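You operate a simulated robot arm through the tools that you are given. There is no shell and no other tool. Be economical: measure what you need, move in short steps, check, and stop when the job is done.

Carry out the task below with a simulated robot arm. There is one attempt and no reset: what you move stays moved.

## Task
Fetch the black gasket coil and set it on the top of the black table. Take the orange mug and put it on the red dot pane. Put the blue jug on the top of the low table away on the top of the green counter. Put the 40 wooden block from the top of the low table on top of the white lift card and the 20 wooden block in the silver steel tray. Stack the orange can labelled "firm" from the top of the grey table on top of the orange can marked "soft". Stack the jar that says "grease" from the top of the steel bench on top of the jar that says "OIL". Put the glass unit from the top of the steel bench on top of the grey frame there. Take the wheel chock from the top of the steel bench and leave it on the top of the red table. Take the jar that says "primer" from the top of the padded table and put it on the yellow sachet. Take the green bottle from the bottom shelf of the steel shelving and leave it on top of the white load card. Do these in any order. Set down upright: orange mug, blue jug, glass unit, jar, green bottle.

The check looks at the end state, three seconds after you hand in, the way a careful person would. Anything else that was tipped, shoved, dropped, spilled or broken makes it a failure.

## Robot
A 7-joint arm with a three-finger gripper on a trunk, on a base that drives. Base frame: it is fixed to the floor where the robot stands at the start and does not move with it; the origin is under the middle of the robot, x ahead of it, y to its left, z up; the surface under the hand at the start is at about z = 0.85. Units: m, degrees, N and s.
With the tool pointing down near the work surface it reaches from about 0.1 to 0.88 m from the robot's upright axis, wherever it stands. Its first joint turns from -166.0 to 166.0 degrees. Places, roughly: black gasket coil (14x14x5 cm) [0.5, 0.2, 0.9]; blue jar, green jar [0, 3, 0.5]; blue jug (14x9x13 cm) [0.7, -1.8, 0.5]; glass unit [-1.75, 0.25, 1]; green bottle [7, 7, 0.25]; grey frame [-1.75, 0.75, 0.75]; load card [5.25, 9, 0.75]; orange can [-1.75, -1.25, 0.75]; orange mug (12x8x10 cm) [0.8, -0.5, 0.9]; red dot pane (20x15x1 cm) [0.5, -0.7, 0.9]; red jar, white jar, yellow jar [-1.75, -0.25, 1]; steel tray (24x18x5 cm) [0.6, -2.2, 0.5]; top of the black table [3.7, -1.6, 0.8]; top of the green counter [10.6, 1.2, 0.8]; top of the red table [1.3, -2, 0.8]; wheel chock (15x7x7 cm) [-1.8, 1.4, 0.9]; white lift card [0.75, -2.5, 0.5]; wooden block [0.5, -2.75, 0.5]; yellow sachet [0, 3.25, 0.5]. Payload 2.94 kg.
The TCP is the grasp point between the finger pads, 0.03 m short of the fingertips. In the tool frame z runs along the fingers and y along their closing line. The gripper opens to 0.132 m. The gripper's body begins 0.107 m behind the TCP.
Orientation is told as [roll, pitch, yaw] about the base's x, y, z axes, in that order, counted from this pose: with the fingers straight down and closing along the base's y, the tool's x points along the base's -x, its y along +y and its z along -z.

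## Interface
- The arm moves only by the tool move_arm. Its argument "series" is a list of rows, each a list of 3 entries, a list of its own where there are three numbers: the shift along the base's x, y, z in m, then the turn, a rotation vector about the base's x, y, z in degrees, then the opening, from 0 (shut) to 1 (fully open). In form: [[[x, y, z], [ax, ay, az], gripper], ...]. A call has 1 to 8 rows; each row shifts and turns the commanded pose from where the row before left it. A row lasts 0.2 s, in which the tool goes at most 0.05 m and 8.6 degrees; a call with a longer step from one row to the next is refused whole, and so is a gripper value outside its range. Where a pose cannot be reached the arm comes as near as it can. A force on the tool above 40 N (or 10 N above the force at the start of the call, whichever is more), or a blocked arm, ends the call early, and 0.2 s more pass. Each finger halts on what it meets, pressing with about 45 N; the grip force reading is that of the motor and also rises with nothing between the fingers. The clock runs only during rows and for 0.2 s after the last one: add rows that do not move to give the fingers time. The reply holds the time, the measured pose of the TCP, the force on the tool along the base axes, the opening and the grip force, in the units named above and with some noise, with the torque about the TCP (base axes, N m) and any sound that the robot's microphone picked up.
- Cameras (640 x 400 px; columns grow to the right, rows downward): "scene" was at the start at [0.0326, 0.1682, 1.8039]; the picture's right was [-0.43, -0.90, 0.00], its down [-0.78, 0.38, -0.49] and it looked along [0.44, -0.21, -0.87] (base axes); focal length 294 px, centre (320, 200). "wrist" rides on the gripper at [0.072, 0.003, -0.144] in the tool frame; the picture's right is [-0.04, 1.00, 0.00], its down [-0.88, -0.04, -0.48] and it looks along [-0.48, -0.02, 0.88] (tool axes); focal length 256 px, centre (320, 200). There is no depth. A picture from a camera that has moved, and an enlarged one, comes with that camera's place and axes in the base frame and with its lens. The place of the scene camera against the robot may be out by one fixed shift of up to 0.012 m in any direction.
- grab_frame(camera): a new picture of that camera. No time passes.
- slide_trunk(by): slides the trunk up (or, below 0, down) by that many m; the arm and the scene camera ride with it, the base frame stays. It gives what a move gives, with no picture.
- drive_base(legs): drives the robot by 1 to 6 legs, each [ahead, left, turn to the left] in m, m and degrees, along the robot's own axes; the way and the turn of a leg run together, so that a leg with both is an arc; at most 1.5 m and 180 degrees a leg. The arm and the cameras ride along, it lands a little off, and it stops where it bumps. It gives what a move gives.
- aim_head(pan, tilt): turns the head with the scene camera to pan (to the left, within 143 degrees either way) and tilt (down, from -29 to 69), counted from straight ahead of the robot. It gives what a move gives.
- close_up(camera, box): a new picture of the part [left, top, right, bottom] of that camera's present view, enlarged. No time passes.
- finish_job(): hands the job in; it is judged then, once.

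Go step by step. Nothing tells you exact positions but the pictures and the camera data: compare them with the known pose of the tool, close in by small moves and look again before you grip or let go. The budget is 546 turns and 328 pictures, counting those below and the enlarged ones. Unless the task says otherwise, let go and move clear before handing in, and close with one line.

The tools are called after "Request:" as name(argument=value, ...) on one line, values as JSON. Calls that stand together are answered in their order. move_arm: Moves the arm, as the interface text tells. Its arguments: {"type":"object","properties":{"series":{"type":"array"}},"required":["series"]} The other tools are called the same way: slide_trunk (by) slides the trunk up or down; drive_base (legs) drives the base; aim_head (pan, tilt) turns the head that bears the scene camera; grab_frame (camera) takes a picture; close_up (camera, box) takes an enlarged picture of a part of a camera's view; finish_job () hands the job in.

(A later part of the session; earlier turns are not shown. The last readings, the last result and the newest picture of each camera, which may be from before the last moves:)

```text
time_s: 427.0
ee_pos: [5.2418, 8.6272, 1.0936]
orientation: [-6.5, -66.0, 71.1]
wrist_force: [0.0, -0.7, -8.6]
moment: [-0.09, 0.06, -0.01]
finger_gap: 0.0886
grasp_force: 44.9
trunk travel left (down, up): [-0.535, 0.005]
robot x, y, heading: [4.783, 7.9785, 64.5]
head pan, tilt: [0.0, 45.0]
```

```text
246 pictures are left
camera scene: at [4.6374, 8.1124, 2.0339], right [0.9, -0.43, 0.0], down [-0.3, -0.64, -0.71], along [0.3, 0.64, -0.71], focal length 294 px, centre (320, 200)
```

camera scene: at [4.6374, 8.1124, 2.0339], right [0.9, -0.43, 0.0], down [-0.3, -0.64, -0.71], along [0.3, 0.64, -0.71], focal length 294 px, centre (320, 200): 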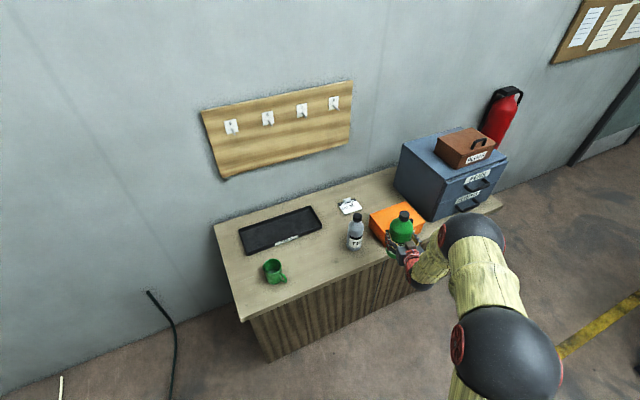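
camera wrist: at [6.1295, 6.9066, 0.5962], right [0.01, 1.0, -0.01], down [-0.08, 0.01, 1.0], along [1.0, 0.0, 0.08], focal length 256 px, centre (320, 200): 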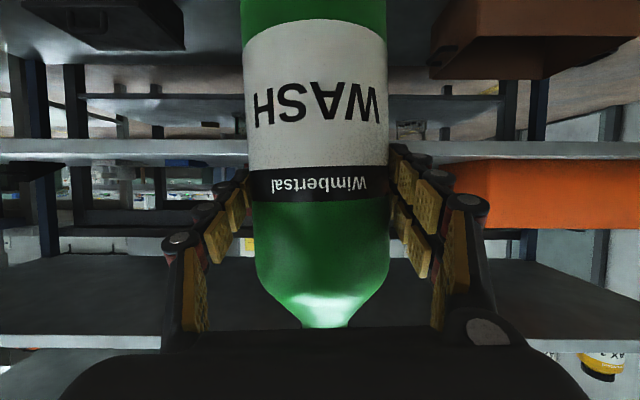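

Triangulating both views, the cabinet top is at z≈0.85, the card near [5.275, 9.075], tea bottle near [5.16, 8.83]. I raise the bottle, turn the tool to a 30° heading and shift left.

Request:
move_arm(series=[[[-0.02, 0, 0.03], [0, 0, -6], 0.5], [[-0.025, 0, 0.03], [0, 0, -7], 0.5], [[-0.025, 0, 0.03], [0, 0, -7], 0.5], [[-0.025, 0, 0.03], [0, 0, -7], 0.5], [[-0.025, 0, 0.015], [0, 0, -7], 0.5], [[-0.02, 0, 0], [0, 0, 0], 0.5], [[0, 0, 0], [0, 0, 0], 0.5]])

Request:
grab_frame(camera="wrist")

```text
time_s: 428.6
ee_pos: [5.1001, 8.6283, 1.2287]
orientation: [-6.8, -66.2, 37.3]
wrist_force: [0.3, -0.2, -8.9]
moment: [-0.07, 0.1, -0.03]
finger_gap: 0.0887
grasp_force: 44.8
trunk travel left (down, up): [-0.535, 0.005]
robot x, y, heading: [4.7837, 7.9747, 64.6]
head pan, tilt: [0.0, 45.0]
```

```text
245 pictures are left
camera wrist: at [4.9616, 8.5478, 1.2207], right [-0.5, 0.87, -0.01], down [-0.08, -0.03, 1.0], along [0.86, 0.5, 0.08], focal length 256 px, centre (320, 200)
```

wrist: 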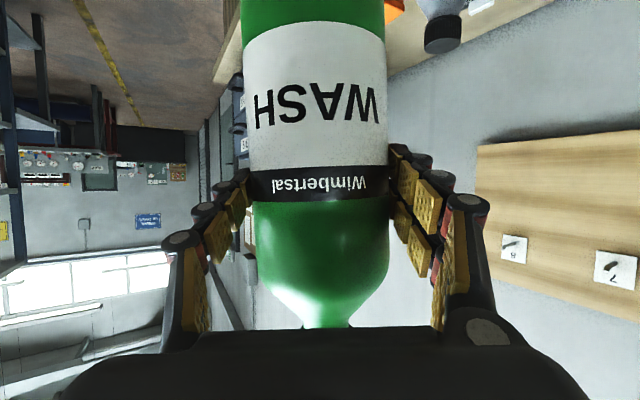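

Request:
drive_base(legs=[[0.32, 0.18, 0]])

Request:
grab_frame(camera="scene")

Request:
grab_frame(camera="wrist")

```text
time_s: 430.9
ee_pos: [5.0746, 8.9927, 1.2286]
orientation: [-6.8, -66.2, 37.4]
wrist_force: [0.0, -0.1, -8.2]
moment: [-0.08, 0.14, -0.04]
finger_gap: 0.0885
grasp_force: 45.4
trunk travel left (down, up): [-0.535, 0.005]
robot x, y, heading: [4.7567, 8.3404, 65.1]
head pan, tilt: [0.0, 45.0]
```

```text
244 pictures are left
camera scene: at [4.6111, 8.4789, 2.0337], right [0.9, -0.43, 0.0], down [-0.3, -0.64, -0.71], along [0.3, 0.64, -0.71], focal length 294 px, centre (320, 200)
```

scene: 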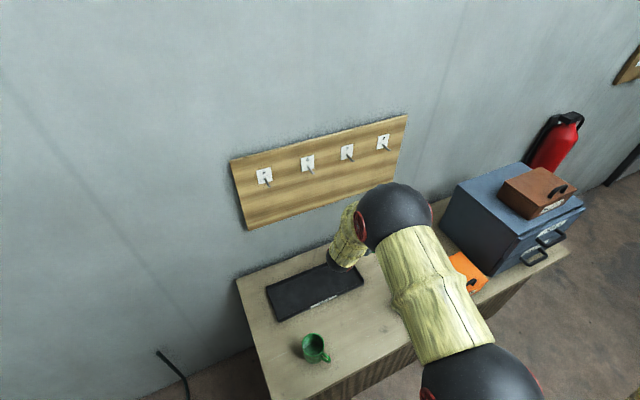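

```text
243 pictures are left
camera wrist: at [4.9355, 8.9137, 1.2203], right [-0.5, 0.86, -0.01], down [-0.08, -0.03, 1.0], along [0.86, 0.5, 0.08], focal length 256 px, centre (320, 200)
```

wrist: 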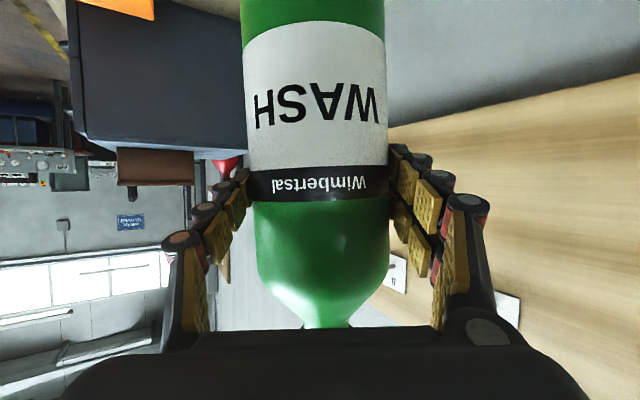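

The elbow hides the card from the head camera. I try another head angle.

Request:
aim_head(pan=40, tilt=45)

Request:
grab_frame(camera="scene")

Request:
aim_head(pan=-60, tilt=45)

Request:
grab_frame(camera="scene")

```text
time_s: 432.0
ee_pos: [5.0755, 8.9918, 1.2281]
orientation: [-6.7, -66.2, 37.3]
wrist_force: [-0.1, -0.4, -9.2]
moment: [-0.04, 0.11, 0.0]
finger_gap: 0.0888
grasp_force: 44.2
trunk travel left (down, up): [-0.535, 0.005]
robot x, y, heading: [4.7547, 8.3429, 64.6]
head pan, tilt: [40.0, 45.0]
```

```text
242 pictures are left
camera scene: at [4.5559, 8.4822, 2.0338], right [0.97, 0.25, 0.0], down [0.18, -0.68, -0.71], along [-0.18, 0.68, -0.71], focal length 294 px, centre (320, 200)
```

scene: 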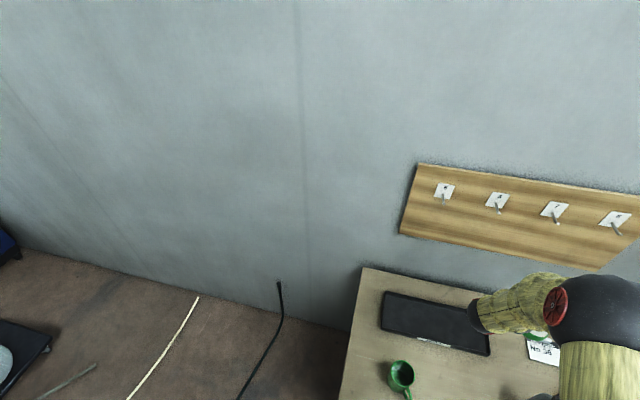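

```text
time_s: 433.8
ee_pos: [5.0732, 8.9919, 1.2279]
orientation: [-6.8, -66.2, 37.4]
wrist_force: [0.3, -1.3, -8.4]
moment: [-0.04, 0.12, 0.04]
finger_gap: 0.0888
grasp_force: 44.6
trunk travel left (down, up): [-0.535, 0.005]
robot x, y, heading: [4.7608, 8.3423, 64.6]
head pan, tilt: [-60.0, 45.0]
```

```text
241 pictures are left
camera scene: at [4.6574, 8.4104, 2.0339], right [0.08, -1.0, 0.0], down [-0.7, -0.06, -0.71], along [0.7, 0.06, -0.71], focal length 294 px, centre (320, 200)
```

scene: 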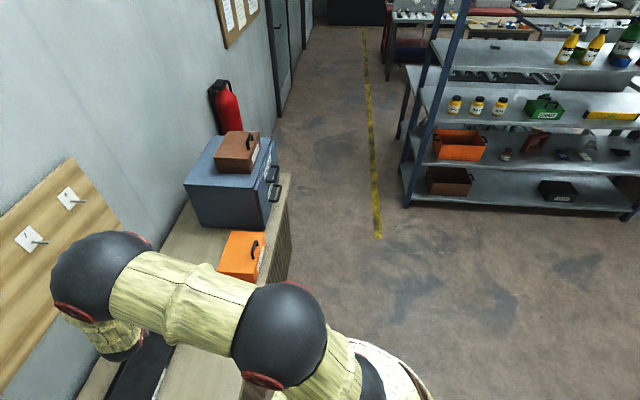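

Request:
aim_head(pan=30, tilt=50)

Request:
close_up(camera="scene", box=[420, 250, 580, 350])

```text
time_s: 435.4
ee_pos: [5.0732, 8.9926, 1.2286]
orientation: [-6.8, -66.2, 37.4]
wrist_force: [0.6, -0.4, -8.8]
moment: [-0.04, 0.11, -0.01]
finger_gap: 0.0886
grasp_force: 44.7
trunk travel left (down, up): [-0.535, 0.005]
robot x, y, heading: [4.7582, 8.3384, 64.7]
head pan, tilt: [30.0, 50.0]
```

```text
4.00 times, centred on (500, 300) of scene
camera zoom: at [4.5702, 8.4805, 2.0269], right [1.0, 0.08, 0.0], down [0.06, -0.76, -0.64], along [-0.05, 0.64, -0.77], focal length 1178 px, centre (-400, -200)
```

zoom: 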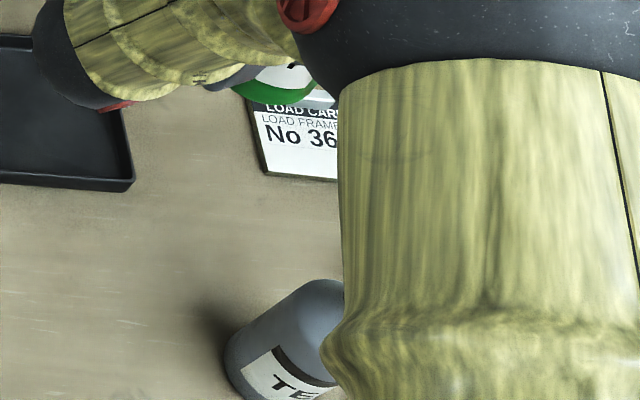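

The card is centred near [5.275, 9.065] (left edge 5.215, near edge 9.014). I bring the bottle over it, then lower.

Request:
move_arm(series=[[[0.035, 0.012, 0], [0, 0, 0], 0.5], [[0.04, 0.015, 0], [0, 0, 0], 0.5], [[0.04, 0.015, 0], [0, 0, 0], 0.5], [[0.04, 0.015, 0], [0, 0, 0], 0.5], [[0.047, 0.016, 0], [0, 0, 0], 0.5], [[0, 0, -0.03], [0, 0, 0], 0.5], [[0, 0, -0.04], [0, 0, 0], 0.5], [[0, 0, 0], [0, 0, 0], 0.5]])

Request:
grab_frame(camera="scene")

Request:
grab_frame(camera="wrist")

```text
time_s: 437.2
ee_pos: [5.2761, 9.0635, 1.1592]
orientation: [-6.7, -66.2, 37.3]
wrist_force: [-0.9, -0.9, -9.3]
moment: [-0.04, 0.09, -0.01]
finger_gap: 0.0889
grasp_force: 45.2
trunk travel left (down, up): [-0.535, 0.005]
robot x, y, heading: [4.7592, 8.3406, 64.9]
head pan, tilt: [30.0, 50.0]
```

```text
239 pictures are left
camera scene: at [4.5692, 8.4793, 2.027], right [1.0, 0.08, 0.0], down [0.06, -0.76, -0.64], along [-0.05, 0.64, -0.77], focal length 294 px, centre (320, 200)
```

scene: 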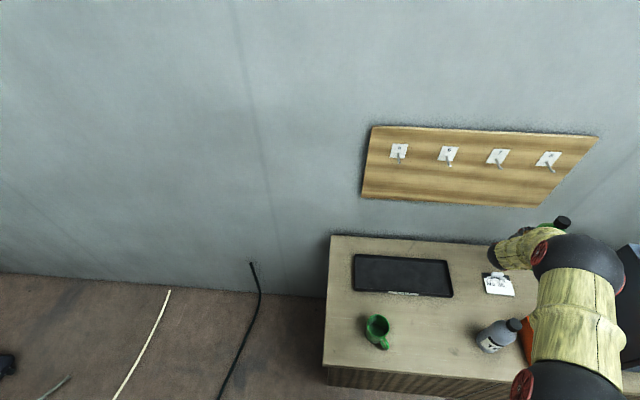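

```text
238 pictures are left
camera wrist: at [5.1374, 8.9842, 1.1514], right [-0.5, 0.86, -0.01], down [-0.08, -0.03, 1.0], along [0.86, 0.5, 0.08], focal length 256 px, centre (320, 200)
```

wrist: 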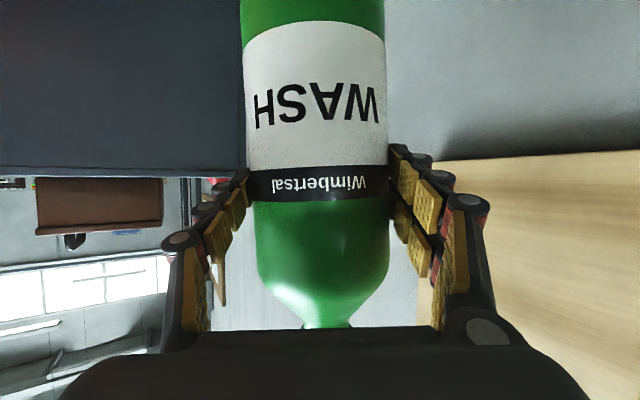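

Request:
close_up(camera="scene", box=[440, 220, 600, 320])

```text
4.00 times, centred on (520, 270) of scene
camera zoom: at [4.5692, 8.4793, 2.027], right [1.0, 0.08, 0.0], down [0.06, -0.76, -0.64], along [-0.05, 0.64, -0.77], focal length 1178 px, centre (-480, -80)
```

zoom: 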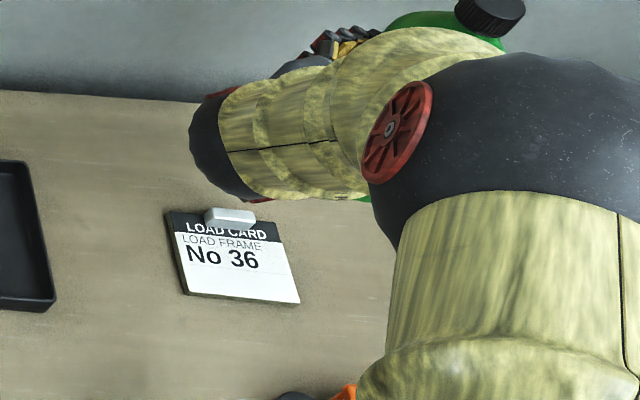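

The card spans x 5.214–5.329, y 9.014–9.10, with a clip at its far edge. I shift the bottle to [5.271, 9.043] and lower.

Request:
move_arm(series=[[[-0.005, -0.02, 0], [0, 0, 0], 0.5], [[0, 0, -0.04], [0, 0, 0], 0.5], [[0, 0, -0.04], [0, 0, 0], 0.5], [[0, 0, -0.04], [0, 0, 0], 0.5], [[0, 0, -0.03], [0, 0, 0], 0.5], [[0, 0, -0.015], [0, 0, 0], 0.5], [[0, 0, 0], [0, 0, 0], 0.5]])

Request:
close_up(camera="scene", box=[440, 220, 600, 320])

Request:
grab_frame(camera="wrist")

```text
time_s: 438.8
ee_pos: [5.2729, 9.0472, 1.0019]
orientation: [-6.1, -66.9, 36.7]
wrist_force: [3.2, 0.5, 19.2]
moment: [1.0, -0.15, -0.15]
finger_gap: 0.0888
grasp_force: 45.2
trunk travel left (down, up): [-0.535, 0.005]
robot x, y, heading: [4.7563, 8.3411, 64.6]
head pan, tilt: [30.0, 50.0]
```

```text
4.00 times, centred on (520, 270) of scene
camera zoom: at [4.5688, 8.4773, 2.0273], right [1.0, 0.08, 0.0], down [0.06, -0.76, -0.64], along [-0.05, 0.64, -0.77], focal length 1178 px, centre (-480, -80)
```

zoom: 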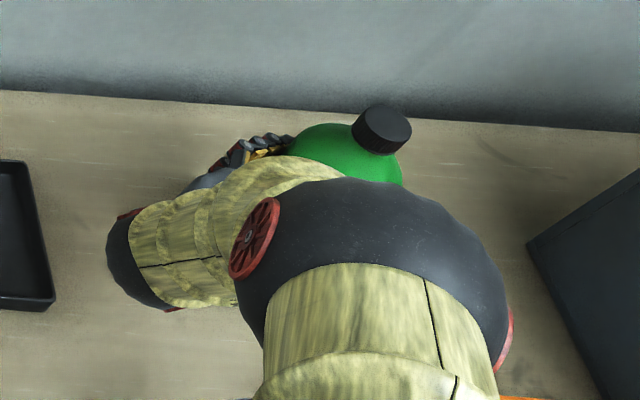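

```text
235 pictures are left
camera wrist: at [5.1345, 8.9678, 0.9919], right [-0.5, 0.87, 0.0], down [-0.08, -0.05, 1.0], along [0.86, 0.5, 0.09], focal length 256 px, centre (320, 200)
```

wrist: 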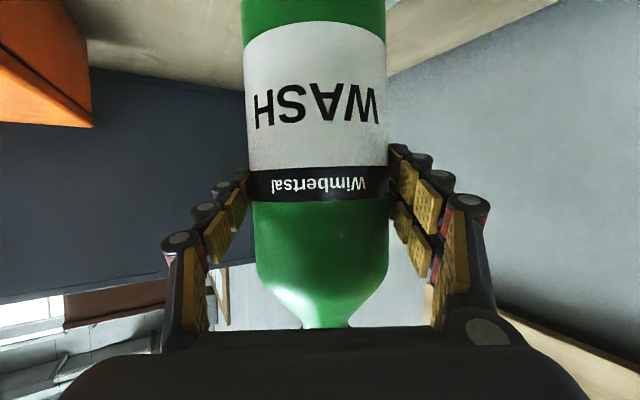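

The bottle's far edge is resting on the card's clip (force point matches). I lift, shift 2 cm toward the near side and lower again.

Request:
move_arm(series=[[[0, 0, 0.015], [0, 0, 0], 0.5], [[0, 0, 0.015], [0, 0, 0], 0.5], [[0, -0.02, 0], [0, 0, 0], 0.5], [[0, 0, 0], [0, 0, 0], 0.5], [[0, 0, -0.015], [0, 0, 0], 0.5], [[0, 0, -0.015], [0, 0, 0], 0.5], [[0, 0, 0], [0, 0, 0], 0.5]])

```text
time_s: 440.4
ee_pos: [5.2725, 9.0245, 0.993]
orientation: [-6.7, -66.2, 37.3]
wrist_force: [0.3, -0.1, -8.5]
moment: [-0.03, 0.13, 0.02]
finger_gap: 0.0888
grasp_force: 45.2
trunk travel left (down, up): [-0.535, 0.005]
robot x, y, heading: [4.7564, 8.3402, 64.8]
head pan, tilt: [30.0, 50.0]
```

Now it passes the clip. I lower on in small steps.

Request:
move_arm(series=[[[0, 0, -0.006], [0, 0, 0], 0.5], [[0, 0, -0.006], [0, 0, 0], 0.5], [[0, 0, -0.006], [0, 0, 0], 0.5], [[0, 0, 0], [0, 0, 0], 0.5]])

```text
time_s: 441.4
ee_pos: [5.2725, 9.0256, 0.9797]
orientation: [-6.3, -66.5, 37.0]
wrist_force: [-0.3, 1.7, 11.6]
moment: [0.66, 0.25, 0.04]
finger_gap: 0.0888
grasp_force: 44.9
trunk travel left (down, up): [-0.535, 0.005]
robot x, y, heading: [4.7592, 8.3405, 64.7]
head pan, tilt: [30.0, 50.0]
```

Request:
aim_head(pan=50, tilt=50)

Request:
grab_frame(camera="scene")

Request:
grab_frame(camera="wrist")

```text
time_s: 442.2
ee_pos: [5.2726, 9.0261, 0.979]
orientation: [-6.4, -66.6, 37.0]
wrist_force: [6.6, 4.9, 20.8]
moment: [1.57, -0.42, -0.26]
finger_gap: 0.089
grasp_force: 45.2
trunk travel left (down, up): [-0.535, 0.005]
robot x, y, heading: [4.7548, 8.3403, 64.5]
head pan, tilt: [50.0, 50.0]
```

```text
234 pictures are left
camera scene: at [4.5434, 8.4714, 2.0271], right [0.91, 0.42, 0.0], down [0.32, -0.7, -0.64], along [-0.27, 0.58, -0.77], focal length 294 px, centre (320, 200)
```

scene: 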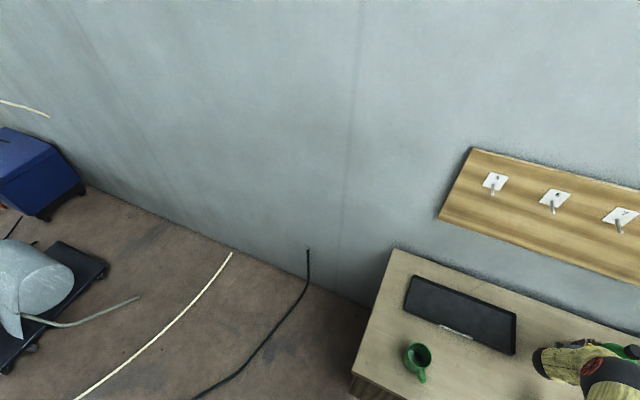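

```text
233 pictures are left
camera wrist: at [5.1338, 8.9467, 0.9705], right [-0.5, 0.86, 0.0], down [-0.08, -0.04, 1.0], along [0.86, 0.5, 0.09], focal length 256 px, centre (320, 200)
```

wrist: 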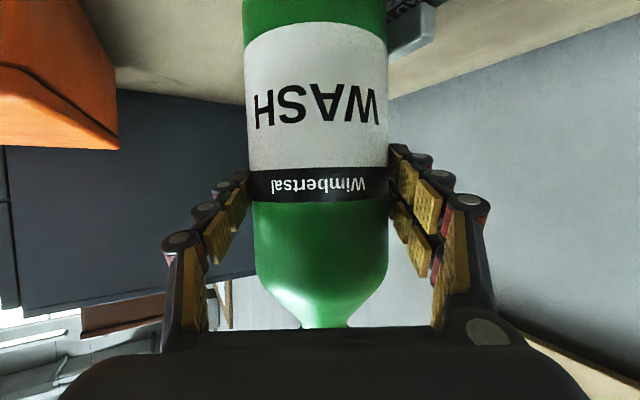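

Request:
close_up(camera="wrist", box=[360, 0, 460, 62])

```text
6.40 times, centred on (410, 31) of wrist
camera zoom: at [5.1338, 8.9467, 0.9705], right [-0.5, 0.86, 0.0], down [-0.08, -0.04, 1.0], along [0.86, 0.5, 0.09], focal length 1638 px, centre (-256, 1282)
```

zoom: 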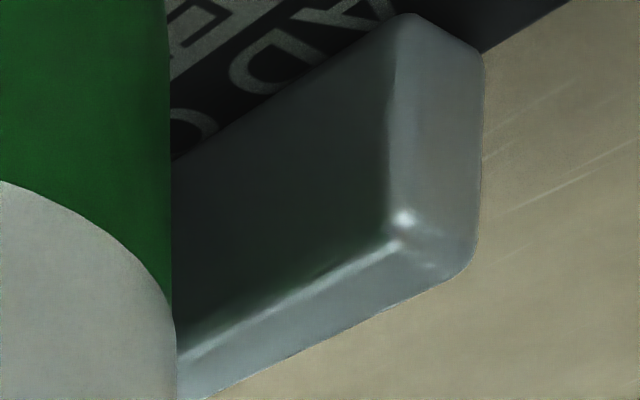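

The close-up shows the bottle is clear of the clip and standing on the card. I nudge it 8 mm further in for better support and set down lightly.

Request:
move_arm(series=[[[0, 0, 0.01], [0, 0, 0], 0.5], [[0, 0, 0.005], [0, 0, 0], 0.5], [[0, 0.008, 0], [0, 0, 0], 0.5], [[0, 0, -0.008], [0, 0, 0], 0.5], [[0, 0, 0], [0, 0, 0], 0.5]])

Request:
move_arm(series=[[[0, 0, -0.003], [0, 0, 0], 0.5], [[0, 0, 0], [0, 0, 0], 0.5]])

```text
time_s: 443.4
ee_pos: [5.2704, 9.0332, 0.9826]
orientation: [-6.7, -66.2, 37.4]
wrist_force: [-0.1, -0.3, -9.3]
moment: [-0.09, 0.11, 0.02]
finger_gap: 0.0886
grasp_force: 44.5
trunk travel left (down, up): [-0.535, 0.005]
robot x, y, heading: [4.7577, 8.34, 64.8]
head pan, tilt: [50.0, 50.0]
```

```text
time_s: 444.1
ee_pos: [5.2724, 9.0334, 0.9795]
orientation: [-6.7, -66.2, 37.3]
wrist_force: [-0.7, -1.5, -4.2]
moment: [-0.02, 0.22, 0.01]
finger_gap: 0.0888
grasp_force: 44.9
trunk travel left (down, up): [-0.535, 0.005]
robot x, y, heading: [4.7586, 8.3417, 64.7]
head pan, tilt: [50.0, 50.0]
```

Request:
move_arm(series=[[[0, 0, -0.002], [0, 0, 0], 0.5], [[0, 0, 0], [0, 0, 0], 0.66], [[0, 0, 0], [0, 0, 0], 0.75], [[0, 0, 0], [0, 0, 0], 0.9], [[0, 0, 0], [0, 0, 0], 1], [[0, 0, 0], [0, 0, 0], 1]])

Request:
grab_frame(camera="wrist")

```text
time_s: 445.4
ee_pos: [5.2707, 9.0322, 0.9776]
orientation: [-6.7, -66.2, 37.3]
wrist_force: [0.5, 0.7, 0.3]
moment: [0.04, 0.04, -0.01]
finger_gap: 0.1319
grasp_force: 0.0
trunk travel left (down, up): [-0.535, 0.005]
robot x, y, heading: [4.7577, 8.3377, 64.5]
head pan, tilt: [50.0, 50.0]
```

```text
231 pictures are left
camera wrist: at [5.1321, 8.9534, 0.9699], right [-0.5, 0.86, -0.01], down [-0.08, -0.04, 1.0], along [0.86, 0.5, 0.08], focal length 256 px, centre (320, 200)
```

wrist: 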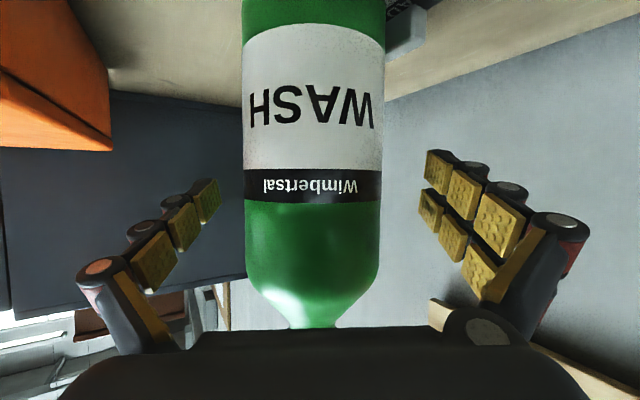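

The bottle stands on the card. I withdraw straight back along the tool, then rise.

Request:
move_arm(series=[[[-0.026, -0.015, 0], [0, 0, 0], 1], [[-0.035, -0.02, 0], [0, 0, 0], 1], [[-0.035, -0.02, 0], [0, 0, 0], 1], [[-0.035, -0.02, 0], [0, 0, 0], 1], [[-0.026, -0.015, 0.02], [0, 0, 0], 1], [[0, 0, 0.05], [0, 0, 0], 1], [[0, 0, 0.05], [0, 0, 0], 1], [[0, 0, 0.05], [0, 0, 0], 1]])

Request:
grab_frame(camera="wrist")

Request:
aim_head(pan=20, tilt=48)

Request:
grab_frame(camera="scene")

```text
time_s: 447.2
ee_pos: [5.1134, 8.9406, 1.1489]
orientation: [-6.8, -66.1, 37.4]
wrist_force: [-0.6, -0.3, -0.7]
moment: [0.06, -0.02, 0.07]
finger_gap: 0.1319
grasp_force: 0.1
trunk travel left (down, up): [-0.535, 0.005]
robot x, y, heading: [4.7589, 8.3432, 64.8]
head pan, tilt: [50.0, 50.0]
```

```text
230 pictures are left
camera wrist: at [4.9746, 8.8616, 1.1399], right [-0.5, 0.86, -0.01], down [-0.07, -0.03, 1.0], along [0.86, 0.5, 0.08], focal length 256 px, centre (320, 200)
```

wrist: 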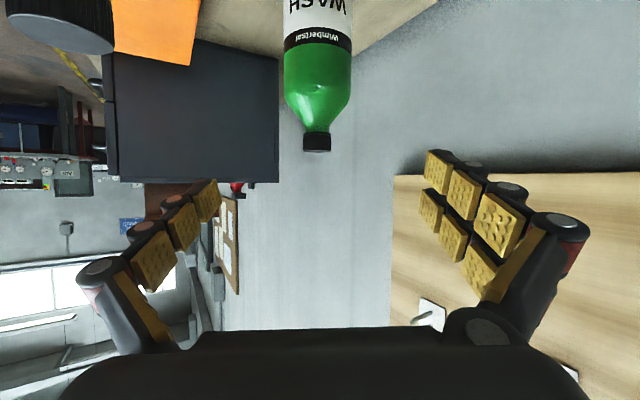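

```text
time_s: 448.2
ee_pos: [5.1138, 8.9436, 1.1472]
orientation: [-6.8, -66.2, 37.4]
wrist_force: [-0.1, -0.5, 0.6]
moment: [-0.01, 0.03, 0.0]
finger_gap: 0.1321
grasp_force: 0.0
trunk travel left (down, up): [-0.535, 0.005]
robot x, y, heading: [4.7561, 8.3392, 64.7]
head pan, tilt: [20.0, 48.0]
```

```text
229 pictures are left
camera scene: at [4.5833, 8.4816, 2.0297], right [1.0, -0.09, 0.0], down [-0.07, -0.74, -0.67], along [0.06, 0.67, -0.74], focal length 294 px, centre (320, 200)
```

scene: 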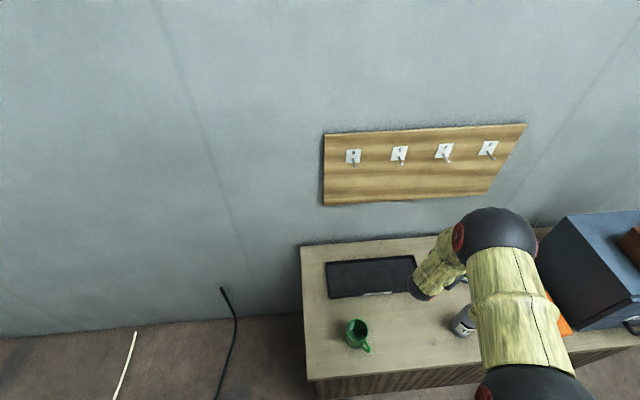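

I rise further, back away from the cabinet, and return the hand to pointing down.

Request:
move_arm(series=[[[0, 0, 0.04], [0, 0, 0], 1], [[-0.03, 0, 0.03], [0, 0, 0], 0.8], [[-0.03, 0, 0], [0, 0, 0], 0.8]])

Request:
drive_base(legs=[[-0.7, 0, 0]])

Request:
move_arm(series=[[[0, 0, 0], [-4.1, 7.1, 0], 0.8], [[0, 0, 0], [-4.1, 7.1, 0], 0.8], [[0, 0, 0], [-4.1, 7.1, 0], 0.8], [[0, 0, 0], [-4.1, 7.1, 0], 0.8], [[0, 0, 0], [-4.1, 7.1, 0], 0.8], [[0, 0, 0], [-4.1, 7.1, 0], 0.8], [[0, 0, 0], [-4.1, 7.1, 0], 0.8], [[0, 0, 0], [-4.1, 7.1, 0], 0.8]])

Request:
grab_frame(camera="scene")

```text
time_s: 449.0
ee_pos: [5.054, 8.9446, 1.219]
orientation: [-6.8, -66.1, 37.4]
wrist_force: [-0.1, 0.2, 0.5]
moment: [0.01, 0.01, -0.01]
finger_gap: 0.1057
grasp_force: 0.2
trunk travel left (down, up): [-0.535, 0.005]
robot x, y, heading: [4.7565, 8.3414, 64.4]
head pan, tilt: [20.0, 48.0]
```

```text
time_s: 452.8
ee_pos: [4.7561, 8.3106, 1.2188]
orientation: [-6.7, -66.1, 37.2]
wrist_force: [0.4, -0.3, 0.0]
moment: [0.0, 0.01, 0.0]
finger_gap: 0.1053
grasp_force: 0.0
trunk travel left (down, up): [-0.535, 0.005]
robot x, y, heading: [4.4553, 7.7089, 64.5]
head pan, tilt: [20.0, 48.0]
```

```text
time_s: 454.6
ee_pos: [4.755, 8.3102, 1.2175]
orientation: [-0.9, -11.9, 33.0]
wrist_force: [0.4, -0.1, -0.4]
moment: [0.02, 0.0, -0.03]
finger_gap: 0.1057
grasp_force: 0.2
out of reach, approached as far as the arm can: row 7, 8
trunk travel left (down, up): [-0.535, 0.005]
robot x, y, heading: [4.4549, 7.708, 64.7]
head pan, tilt: [20.0, 48.0]
```

```text
228 pictures are left
camera scene: at [4.2838, 7.8493, 2.0297], right [1.0, -0.09, 0.0], down [-0.07, -0.74, -0.67], along [0.06, 0.67, -0.74], focal length 294 px, centre (320, 200)
```

scene: 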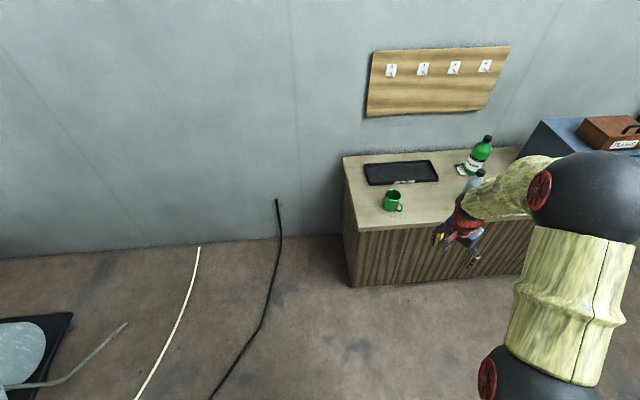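

The bottle stands on the card. Next the padded table (primer jar). I lower the trunk, tidy the hand, and drive back via the open aisle at x≈5.7.

Request:
slide_trunk(by=-0.21)

Request:
move_arm(series=[[[-0.02, -0.04, 0.02], [-4.1, 7.1, 0], 0.8], [[-0.02, -0.04, 0.02], [-2, 3.5, 0], 0.8], [[-0.02, -0.04, 0.02], [0, 0, 0], 0.8], [[-0.02, -0.04, 0.01], [0, 0, 0], 0.8], [[0, 0, 0], [0, 0, 0], 0.8]])

Request:
drive_base(legs=[[0.265, -1.257, 0], [0, 0, -154.5]])

Request:
aim_head(pan=0, tilt=20)

Request:
grab_frame(camera="scene")

```text
time_s: 456.9
ee_pos: [4.7555, 8.3088, 1.0091]
orientation: [-0.9, -11.9, 33.0]
wrist_force: [0.2, -0.1, -0.7]
moment: [-0.04, -0.01, -0.01]
finger_gap: 0.1057
grasp_force: 0.1
trunk travel left (down, up): [-0.325, 0.215]
robot x, y, heading: [4.4586, 7.7088, 64.8]
head pan, tilt: [20.0, 48.0]
```

```text
time_s: 458.1
ee_pos: [4.6989, 8.1745, 1.0298]
orientation: [-1.1, -10.0, 33.1]
wrist_force: [-1.0, 0.4, 0.2]
moment: [-0.02, -0.01, 0.02]
finger_gap: 0.1057
grasp_force: 0.0
out of reach, approached as far as the arm can: row 1, 2
trunk travel left (down, up): [-0.325, 0.215]
robot x, y, heading: [4.4605, 7.7121, 64.5]
head pan, tilt: [20.0, 48.0]
```

```text
time_s: 470.9
ee_pos: [5.6762, 6.8782, 1.0304]
orientation: [-1.1, -10.0, -122.7]
wrist_force: [0.2, -0.4, 0.6]
moment: [-0.01, 0.01, 0.03]
finger_gap: 0.1055
grasp_force: 0.1
trunk travel left (down, up): [-0.325, 0.215]
robot x, y, heading: [5.7029, 7.4005, -91.6]
head pan, tilt: [20.0, 48.0]
```

```text
time_s: 471.8
ee_pos: [5.6766, 6.8788, 1.0301]
orientation: [-1.1, -10.1, -122.7]
wrist_force: [-0.4, 0.6, 0.1]
moment: [0.01, 0.0, 0.0]
finger_gap: 0.1056
grasp_force: 0.0
trunk travel left (down, up): [-0.325, 0.215]
robot x, y, heading: [5.7052, 7.3986, -91.5]
head pan, tilt: [0.0, 20.0]
```

```text
227 pictures are left
camera scene: at [5.8968, 7.3404, 1.8625], right [-1.0, 0.02, 0.0], down [0.01, 0.34, -0.94], along [-0.02, -0.94, -0.34], focal length 294 px, centre (320, 200)
```

scene: 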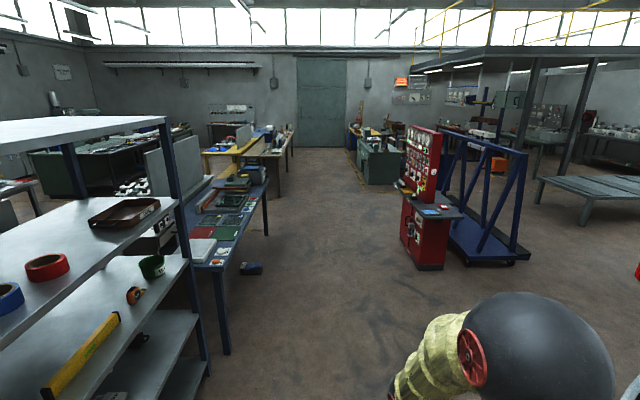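

Request:
drive_base(legs=[[1.5, 0, 0], [1.5, 0, 0], [1.4, 0, 0], [0, 0, -88.5], [0.9, 0.92, 0]])

Request:
grab_frame(camera="scene")

```text
time_s: 502.6
ee_pos: [4.2596, 2.0807, 1.0307]
orientation: [-1.0, -10.1, 150.5]
wrist_force: [-0.1, -0.4, 0.6]
moment: [0.02, 0.01, -0.03]
finger_gap: 0.1057
grasp_force: 0.1
trunk travel left (down, up): [-0.325, 0.215]
robot x, y, heading: [4.7826, 2.0811, -178.0]
head pan, tilt: [0.0, 20.0]
```

```text
226 pictures are left
camera scene: at [4.7285, 1.8951, 1.8625], right [-0.03, 1.0, 0.0], down [0.34, 0.01, -0.94], along [-0.94, -0.03, -0.34], focal length 294 px, centre (320, 200)
```

scene: 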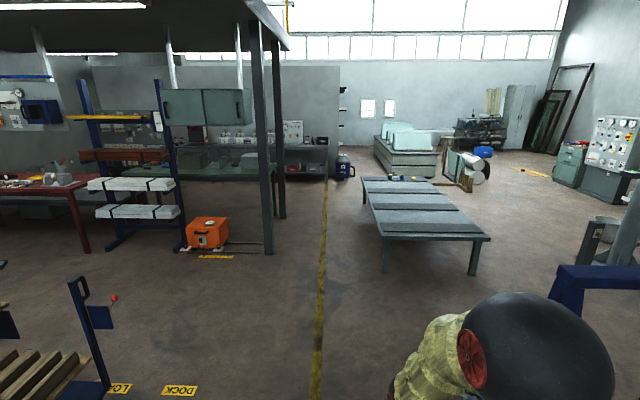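

The padded table with jars at its far end is visible. I drive along the corridor and turn to face it.

Request:
drive_base(legs=[[1.5, 0.06, 0], [1.5, 0.06, 0], [1.5, 0.06, 0], [0.15, 0, -91]])

Request:
aim_head(pan=0, tilt=40)

Request:
grab_frame(camera="scene")

```text
refused: leg 1 is longer than a leg can be; nothing moved
```

```text
time_s: 503.4
ee_pos: [4.2591, 2.0793, 1.0305]
orientation: [-1.0, -10.0, 150.5]
wrist_force: [0.3, 0.4, 0.5]
moment: [-0.02, 0.02, 0.01]
finger_gap: 0.1056
grasp_force: 0.1
trunk travel left (down, up): [-0.325, 0.215]
robot x, y, heading: [4.781, 2.0789, -178.4]
head pan, tilt: [0.0, 40.0]
```

```text
225 pictures are left
camera scene: at [4.7368, 1.8956, 1.8312], right [-0.03, 1.0, 0.0], down [0.64, 0.02, -0.77], along [-0.77, -0.03, -0.64], focal length 294 px, centre (320, 200)
```

scene: 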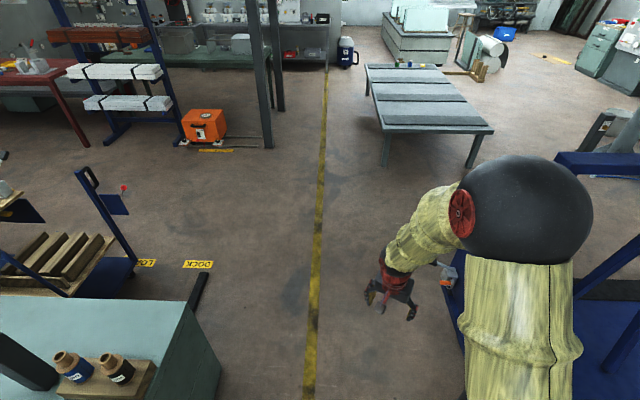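

Request:
drive_base(legs=[[1.49, 0.06, 0], [1.49, 0.06, 0], [1.49, 0.06, 0], [0.15, 0, -91]])

Request:
grab_frame(camera="scene")

```text
time_s: 528.5
ee_pos: [0.2636, 2.3851, 1.031]
orientation: [-1.1, -10.1, 58.9]
wrist_force: [-0.7, 0.7, -0.2]
moment: [-0.03, 0.0, -0.03]
finger_gap: 0.1058
grasp_force: 0.1
trunk travel left (down, up): [-0.325, 0.215]
robot x, y, heading: [0.2428, 1.8608, 90.1]
head pan, tilt: [0.0, 40.0]
```

```text
224 pictures are left
camera scene: at [0.0596, 1.9243, 1.8311], right [1.0, 0.0, 0.0], down [0.0, -0.64, -0.77], along [0.0, 0.77, -0.64], focal length 294 px, centre (320, 200)
```

scene: 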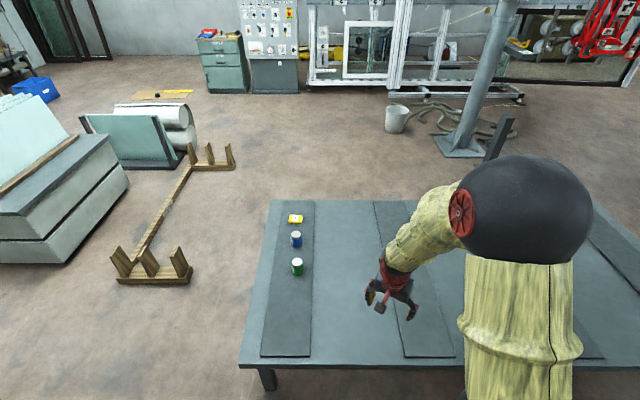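

Request:
close_up(camera="scene", box=[240, 190, 400, 290])

```text
4.00 times, centred on (320, 240) of scene
camera zoom: at [0.0596, 1.9243, 1.8311], right [1.0, 0.0, 0.0], down [0.0, -0.64, -0.77], along [0.0, 0.77, -0.64], focal length 1178 px, centre (320, 40)
```

zoom: 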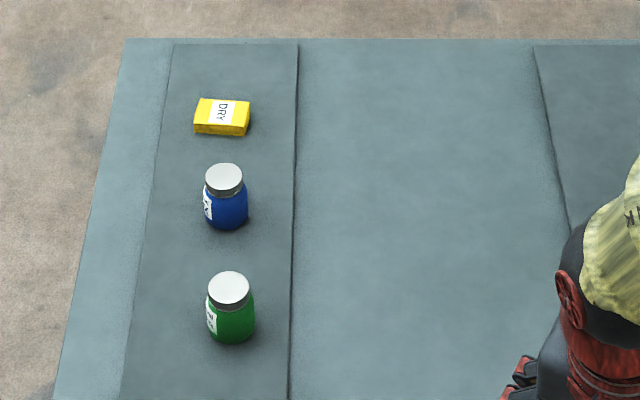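

The jars' labels face left. I enlarge more to read them.

Request:
close_up(camera="scene", box=[280, 225, 312, 245])

Request:
close_up(camera="scene", box=[280, 255, 312, 275])

```text
16.00 times, centred on (296, 235) of scene
camera zoom: at [0.0596, 1.9243, 1.8311], right [1.0, 0.0, 0.0], down [0.0, -0.64, -0.77], along [0.0, 0.77, -0.64], focal length 4712 px, centre (704, -360)
```

zoom: 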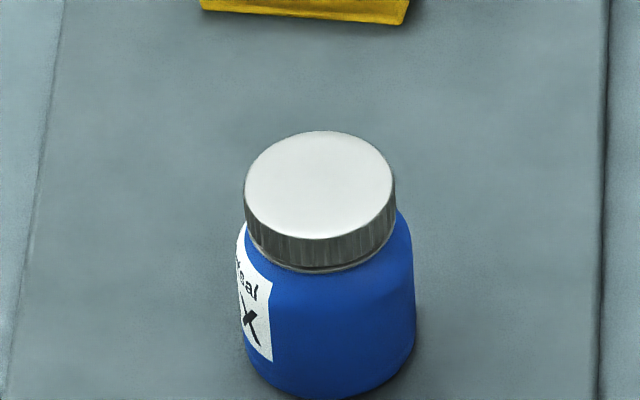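

```text
16.00 times, centred on (296, 265) of scene
camera zoom: at [0.0596, 1.9243, 1.8311], right [1.0, 0.0, 0.0], down [0.0, -0.64, -0.77], along [0.0, 0.77, -0.64], focal length 4712 px, centre (704, -840)
```

zoom: 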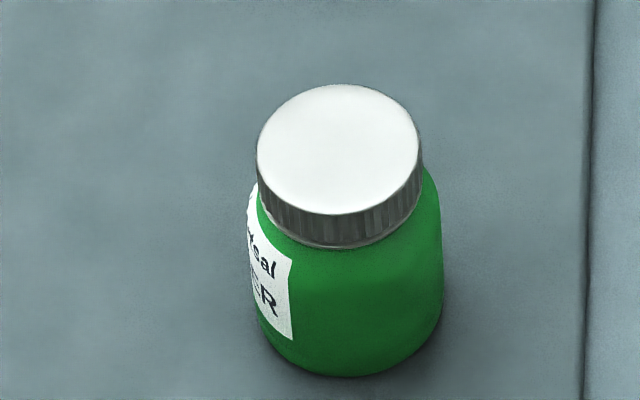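

The green jar reads "...ER" (primer), at about [-0.065, 2.94]; the sachet is near [-0.10, 3.34]. Both are best reached from the table's west end, so I drive there.

Request:
drive_base(legs=[[0, 0.87, 0], [0.82, 0, -60]])

Request:
aim_head(pan=10, tilt=50)

Request:
grab_frame(camera="scene")

```text
time_s: 535.9
ee_pos: [-0.1318, 2.7283, 1.0318]
orientation: [-1.1, -10.2, 18.1]
wrist_force: [-0.1, -1.0, 0.4]
moment: [0.06, -0.09, -0.02]
finger_gap: 0.1055
grasp_force: 0.1
trunk travel left (down, up): [-0.325, 0.215]
robot x, y, heading: [-0.4841, 2.3418, 49.8]
head pan, tilt: [0.0, 40.0]
stopped in leg 2: the robot was blocked; the commanded pose is now the measured one
```

```text
time_s: 536.6
ee_pos: [-0.1323, 2.7288, 1.0322]
orientation: [-1.1, -10.1, 18.3]
wrist_force: [-0.3, -0.1, -0.4]
moment: [0.05, 0.01, -0.02]
finger_gap: 0.1056
grasp_force: 0.0
trunk travel left (down, up): [-0.325, 0.215]
robot x, y, heading: [-0.4803, 2.339, 49.8]
head pan, tilt: [10.0, 50.0]
```

```text
220 pictures are left
camera scene: at [-0.6053, 2.5146, 1.817], right [0.86, -0.5, 0.0], down [-0.39, -0.66, -0.64], along [0.32, 0.56, -0.77], focal length 294 px, centre (320, 200)
```

scene: 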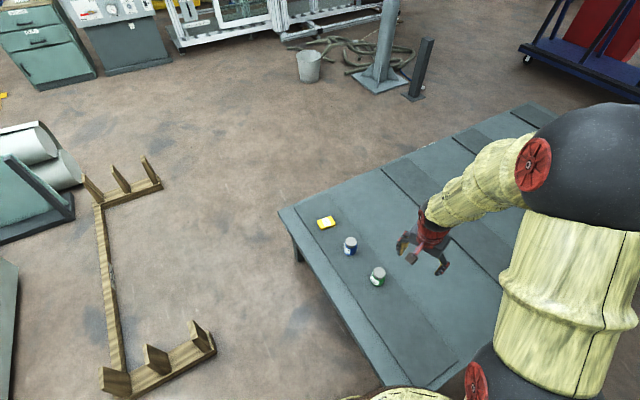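

The arc brushed the table's corner (nothing disturbed). I step back west, then north.

Request:
drive_base(legs=[[-0.13, 0.155, 0], [0.28, 0.235, 0]])

Request:
grab_frame(camera="scene")

```text
time_s: 540.2
ee_pos: [-0.3352, 3.0982, 1.0311]
orientation: [-1.1, -10.1, 18.4]
wrist_force: [0.3, -0.1, -0.1]
moment: [-0.03, -0.01, 0.03]
finger_gap: 0.1056
grasp_force: 0.0
trunk travel left (down, up): [-0.325, 0.215]
robot x, y, heading: [-0.686, 2.7073, 49.8]
head pan, tilt: [10.0, 50.0]
```

```text
219 pictures are left
camera scene: at [-0.8088, 2.883, 1.8169], right [0.87, -0.5, 0.0], down [-0.38, -0.66, -0.64], along [0.32, 0.56, -0.77], focal length 294 px, centre (320, 200)
```

scene: 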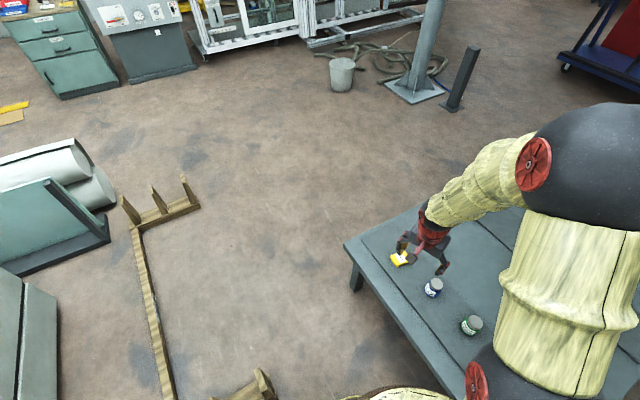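

Request:
slide_trunk(by=-0.28)

Request:
move_arm(series=[[[0.03, -0.02, 0], [-1.5, 4.8, 0], 0.9], [[0.035, -0.025, 0], [-1.5, 4.8, 0], 0.9], [[0.035, -0.025, 0], [0, 0, 0], 0.9], [[0.035, -0.025, 0], [0, 0, 0], 0.9], [[0.035, -0.025, 0], [0, 0, 0], 0.9], [[0.03, -0.02, 0], [0, 0, 0], 0.9], [[0, 0, 0], [0, 0, 0], 0.9]])

Request:
grab_frame(camera="wrist")

```text
time_s: 543.0
ee_pos: [-0.3351, 3.0986, 0.7504]
orientation: [-1.1, -10.0, 18.5]
wrist_force: [0.1, 1.0, -1.1]
moment: [0.01, 0.01, 0.01]
finger_gap: 0.1053
grasp_force: 0.0
trunk travel left (down, up): [-0.045, 0.495]
robot x, y, heading: [-0.6878, 2.7078, 50.1]
head pan, tilt: [10.0, 50.0]
```

```text
time_s: 544.6
ee_pos: [-0.2331, 2.9488, 0.6799]
orientation: [-1.5, -7.8, 18.7]
wrist_force: [1.3, -0.3, -0.1]
moment: [0.03, 0.01, -0.02]
finger_gap: 0.1187
grasp_force: 0.0
out of reach, approached as far as the arm can: row 1, 2, 3, 4, 5, 6
trunk travel left (down, up): [-0.045, 0.495]
robot x, y, heading: [-0.6865, 2.7063, 50.0]
head pan, tilt: [10.0, 50.0]
```

```text
218 pictures are left
camera wrist: at [-0.3211, 2.9274, 0.8126], right [-0.27, 0.96, -0.02], down [0.77, 0.23, 0.59], along [0.57, 0.15, -0.81], focal length 256 px, centre (320, 200)
```

wrist: 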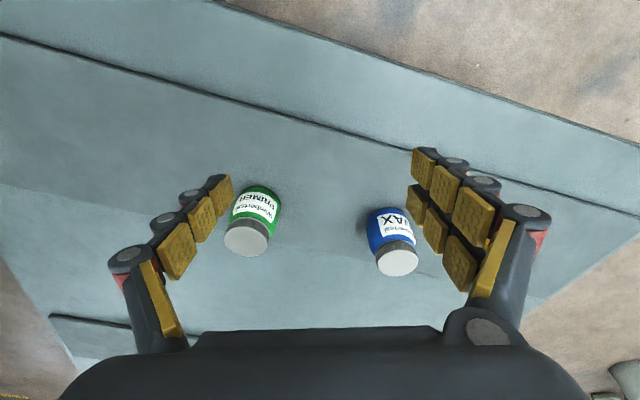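

The green jar is confirmed as PRIMER. The arm is in an awkward twist; I untwist the yaw relative to the robot while rising.

Request:
move_arm(series=[[[-0.02, 0, 0.04], [0, 0, 8], 0.9], [[-0.02, 0, 0.04], [0, 0, 8], 0.9], [[0, 0, 0.02], [0, 0, 8], 0.9], [[0, 0, 0], [0, 0, 7], 0.9], [[0, 0, 0], [0, 0, 0], 0.9]])

```text
time_s: 545.8
ee_pos: [-0.2797, 2.9668, 0.6628]
orientation: [-2.0, -8.6, 40.4]
wrist_force: [-0.2, 0.1, -0.2]
moment: [0.04, 0.02, 0.01]
finger_gap: 0.1188
grasp_force: 0.0
out of reach, approached as far as the arm can: row 1, 2, 3, 4
trunk travel left (down, up): [-0.045, 0.495]
robot x, y, heading: [-0.6854, 2.7095, 50.1]
head pan, tilt: [10.0, 50.0]
```

Request:
move_arm(series=[[[0, 0, 0.04], [0, 0, 0], 0.9], [[0, 0, 0.04], [0, 0, 0], 0.9], [[0, 0, 0.04], [0, 0, 0], 0.9], [[0, 0, 0], [0, 0, 0], 0.9]])

Request:
grab_frame(camera="scene")

```text
time_s: 546.8
ee_pos: [-0.2916, 2.9693, 0.7064]
orientation: [-0.5, -14.1, 40.5]
wrist_force: [0.4, -0.3, 0.0]
moment: [-0.01, 0.0, 0.05]
finger_gap: 0.1188
grasp_force: 0.2
out of reach, approached as far as the arm can: row 1, 2, 3
trunk travel left (down, up): [-0.045, 0.495]
robot x, y, heading: [-0.6843, 2.7066, 49.9]
head pan, tilt: [10.0, 50.0]
```

```text
217 pictures are left
camera scene: at [-0.8091, 2.8818, 1.537], right [0.87, -0.5, 0.0], down [-0.38, -0.66, -0.64], along [0.32, 0.56, -0.77], focal length 294 px, centre (320, 200)
```

scene: 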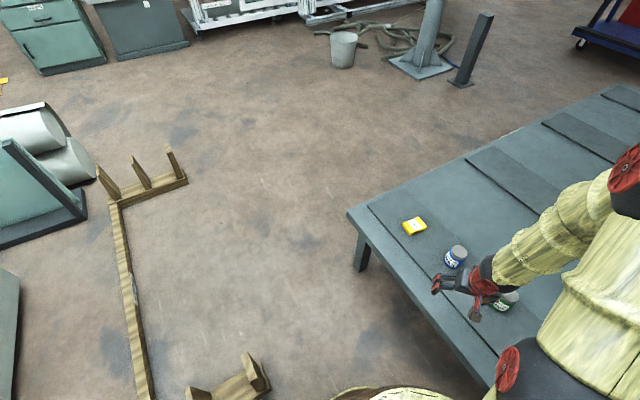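

The elbow has swung out sideways. I raise the trunk and stretch the arm outward to let it recover a normal posture.

Request:
slide_trunk(by=0.25)

Request:
move_arm(series=[[[0.03, 0.02, 0], [0, 0, 0], 0.9], [[0.035, 0.03, 0], [0, 0, 0], 0.9], [[0.035, 0.03, 0], [0, 0, 0], 0.9], [[0.035, 0.03, 0], [0, 0, 0], 0.9], [[0.035, 0.03, 0], [0, 0, 0], 0.9], [[0.035, 0.03, 0], [0, 0, 0], 0.9], [[0, 0, 0], [0, 0, 0], 0.9]])

Request:
grab_frame(camera="scene")

```text
time_s: 549.4
ee_pos: [-0.2915, 2.9685, 0.9551]
orientation: [-0.5, -14.0, 40.6]
wrist_force: [-0.2, -0.5, -0.1]
moment: [0.02, 0.03, -0.01]
finger_gap: 0.1191
grasp_force: 0.0
trunk travel left (down, up): [-0.295, 0.245]
robot x, y, heading: [-0.6894, 2.7118, 49.8]
head pan, tilt: [10.0, 50.0]
```

```text
time_s: 551.0
ee_pos: [-0.0972, 3.1318, 0.9578]
orientation: [-0.5, -14.0, 40.4]
wrist_force: [-0.5, 0.2, -0.4]
moment: [-0.02, 0.0, 0.0]
finger_gap: 0.1189
grasp_force: 0.0
out of reach, approached as far as the arm can: row 1
trunk travel left (down, up): [-0.295, 0.245]
robot x, y, heading: [-0.6842, 2.708, 50.1]
head pan, tilt: [10.0, 50.0]
```

```text
216 pictures are left
camera scene: at [-0.8085, 2.8823, 1.787], right [0.87, -0.5, 0.0], down [-0.38, -0.66, -0.64], along [0.32, 0.56, -0.77], focal length 294 px, centre (320, 200)
```

scene: 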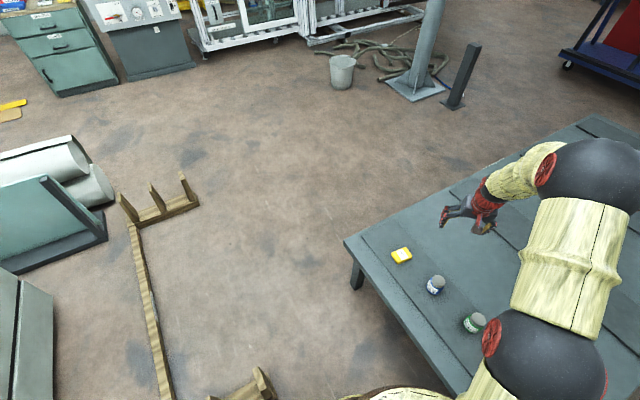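

Request:
move_arm(series=[[[0, 0, 0], [-4.6, 5.3, 0], 0.9], [[0, 0, 0], [-4.6, 5.3, 0], 0.9], [[0, 0, 0], [0, 0, 0], 0.9]])

```text
time_s: 551.8
ee_pos: [-0.0974, 3.1334, 0.9559]
orientation: [-0.6, 0.1, 40.5]
wrist_force: [-1.0, -0.3, -0.1]
moment: [-0.01, 0.01, 0.01]
finger_gap: 0.1188
grasp_force: 0.0
trunk travel left (down, up): [-0.295, 0.245]
robot x, y, heading: [-0.6853, 2.709, 49.9]
head pan, tilt: [10.0, 50.0]
```

Vertical again. I move over the green jar and lower the trunk.

Request:
move_arm(series=[[[0.006, -0.04, 0], [0, 0, 0], 0.9], [[0.006, -0.04, 0], [0, 0, 0], 0.9], [[0.006, -0.04, 0], [0, 0, 0], 0.9], [[0.006, -0.04, 0], [0, 0, 0], 0.9], [[0.006, -0.04, 0], [0, 0, 0], 0.9], [[0.006, -0.035, 0], [0, 0, 0], 0.9], [[0, 0, 0], [0, 0, 0], 0.9]])

Request:
slide_trunk(by=-0.25)

Request:
grab_frame(camera="wrist")

```text
time_s: 553.4
ee_pos: [-0.0618, 2.8979, 0.9571]
orientation: [-0.5, 0.0, 40.5]
wrist_force: [0.3, 0.1, -1.0]
moment: [0.0, -0.01, 0.02]
finger_gap: 0.1188
grasp_force: 0.1
trunk travel left (down, up): [-0.295, 0.245]
robot x, y, heading: [-0.6845, 2.7099, 49.9]
head pan, tilt: [10.0, 50.0]
```

```text
time_s: 556.0
ee_pos: [-0.0615, 2.8981, 0.7086]
orientation: [-0.6, 0.1, 40.5]
wrist_force: [-0.3, 0.2, -0.2]
moment: [0.01, 0.01, 0.02]
finger_gap: 0.119
grasp_force: 0.0
trunk travel left (down, up): [-0.045, 0.495]
robot x, y, heading: [-0.6829, 2.7106, 50.0]
head pan, tilt: [10.0, 50.0]
```

```text
215 pictures are left
camera wrist: at [-0.119, 2.8557, 0.8514], right [-0.62, 0.79, -0.01], down [0.69, 0.55, 0.48], along [0.38, 0.29, -0.88], focal length 256 px, centre (320, 200)
```

wrist: 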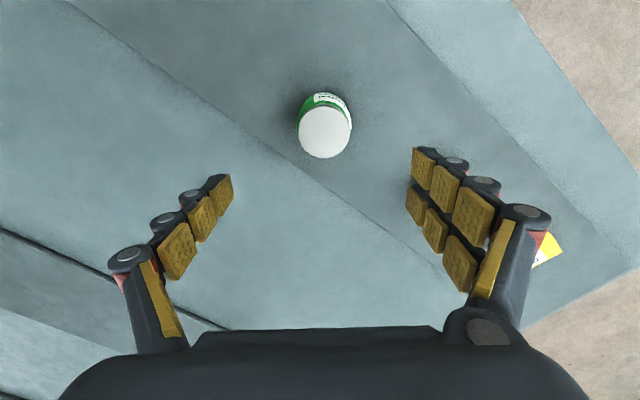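

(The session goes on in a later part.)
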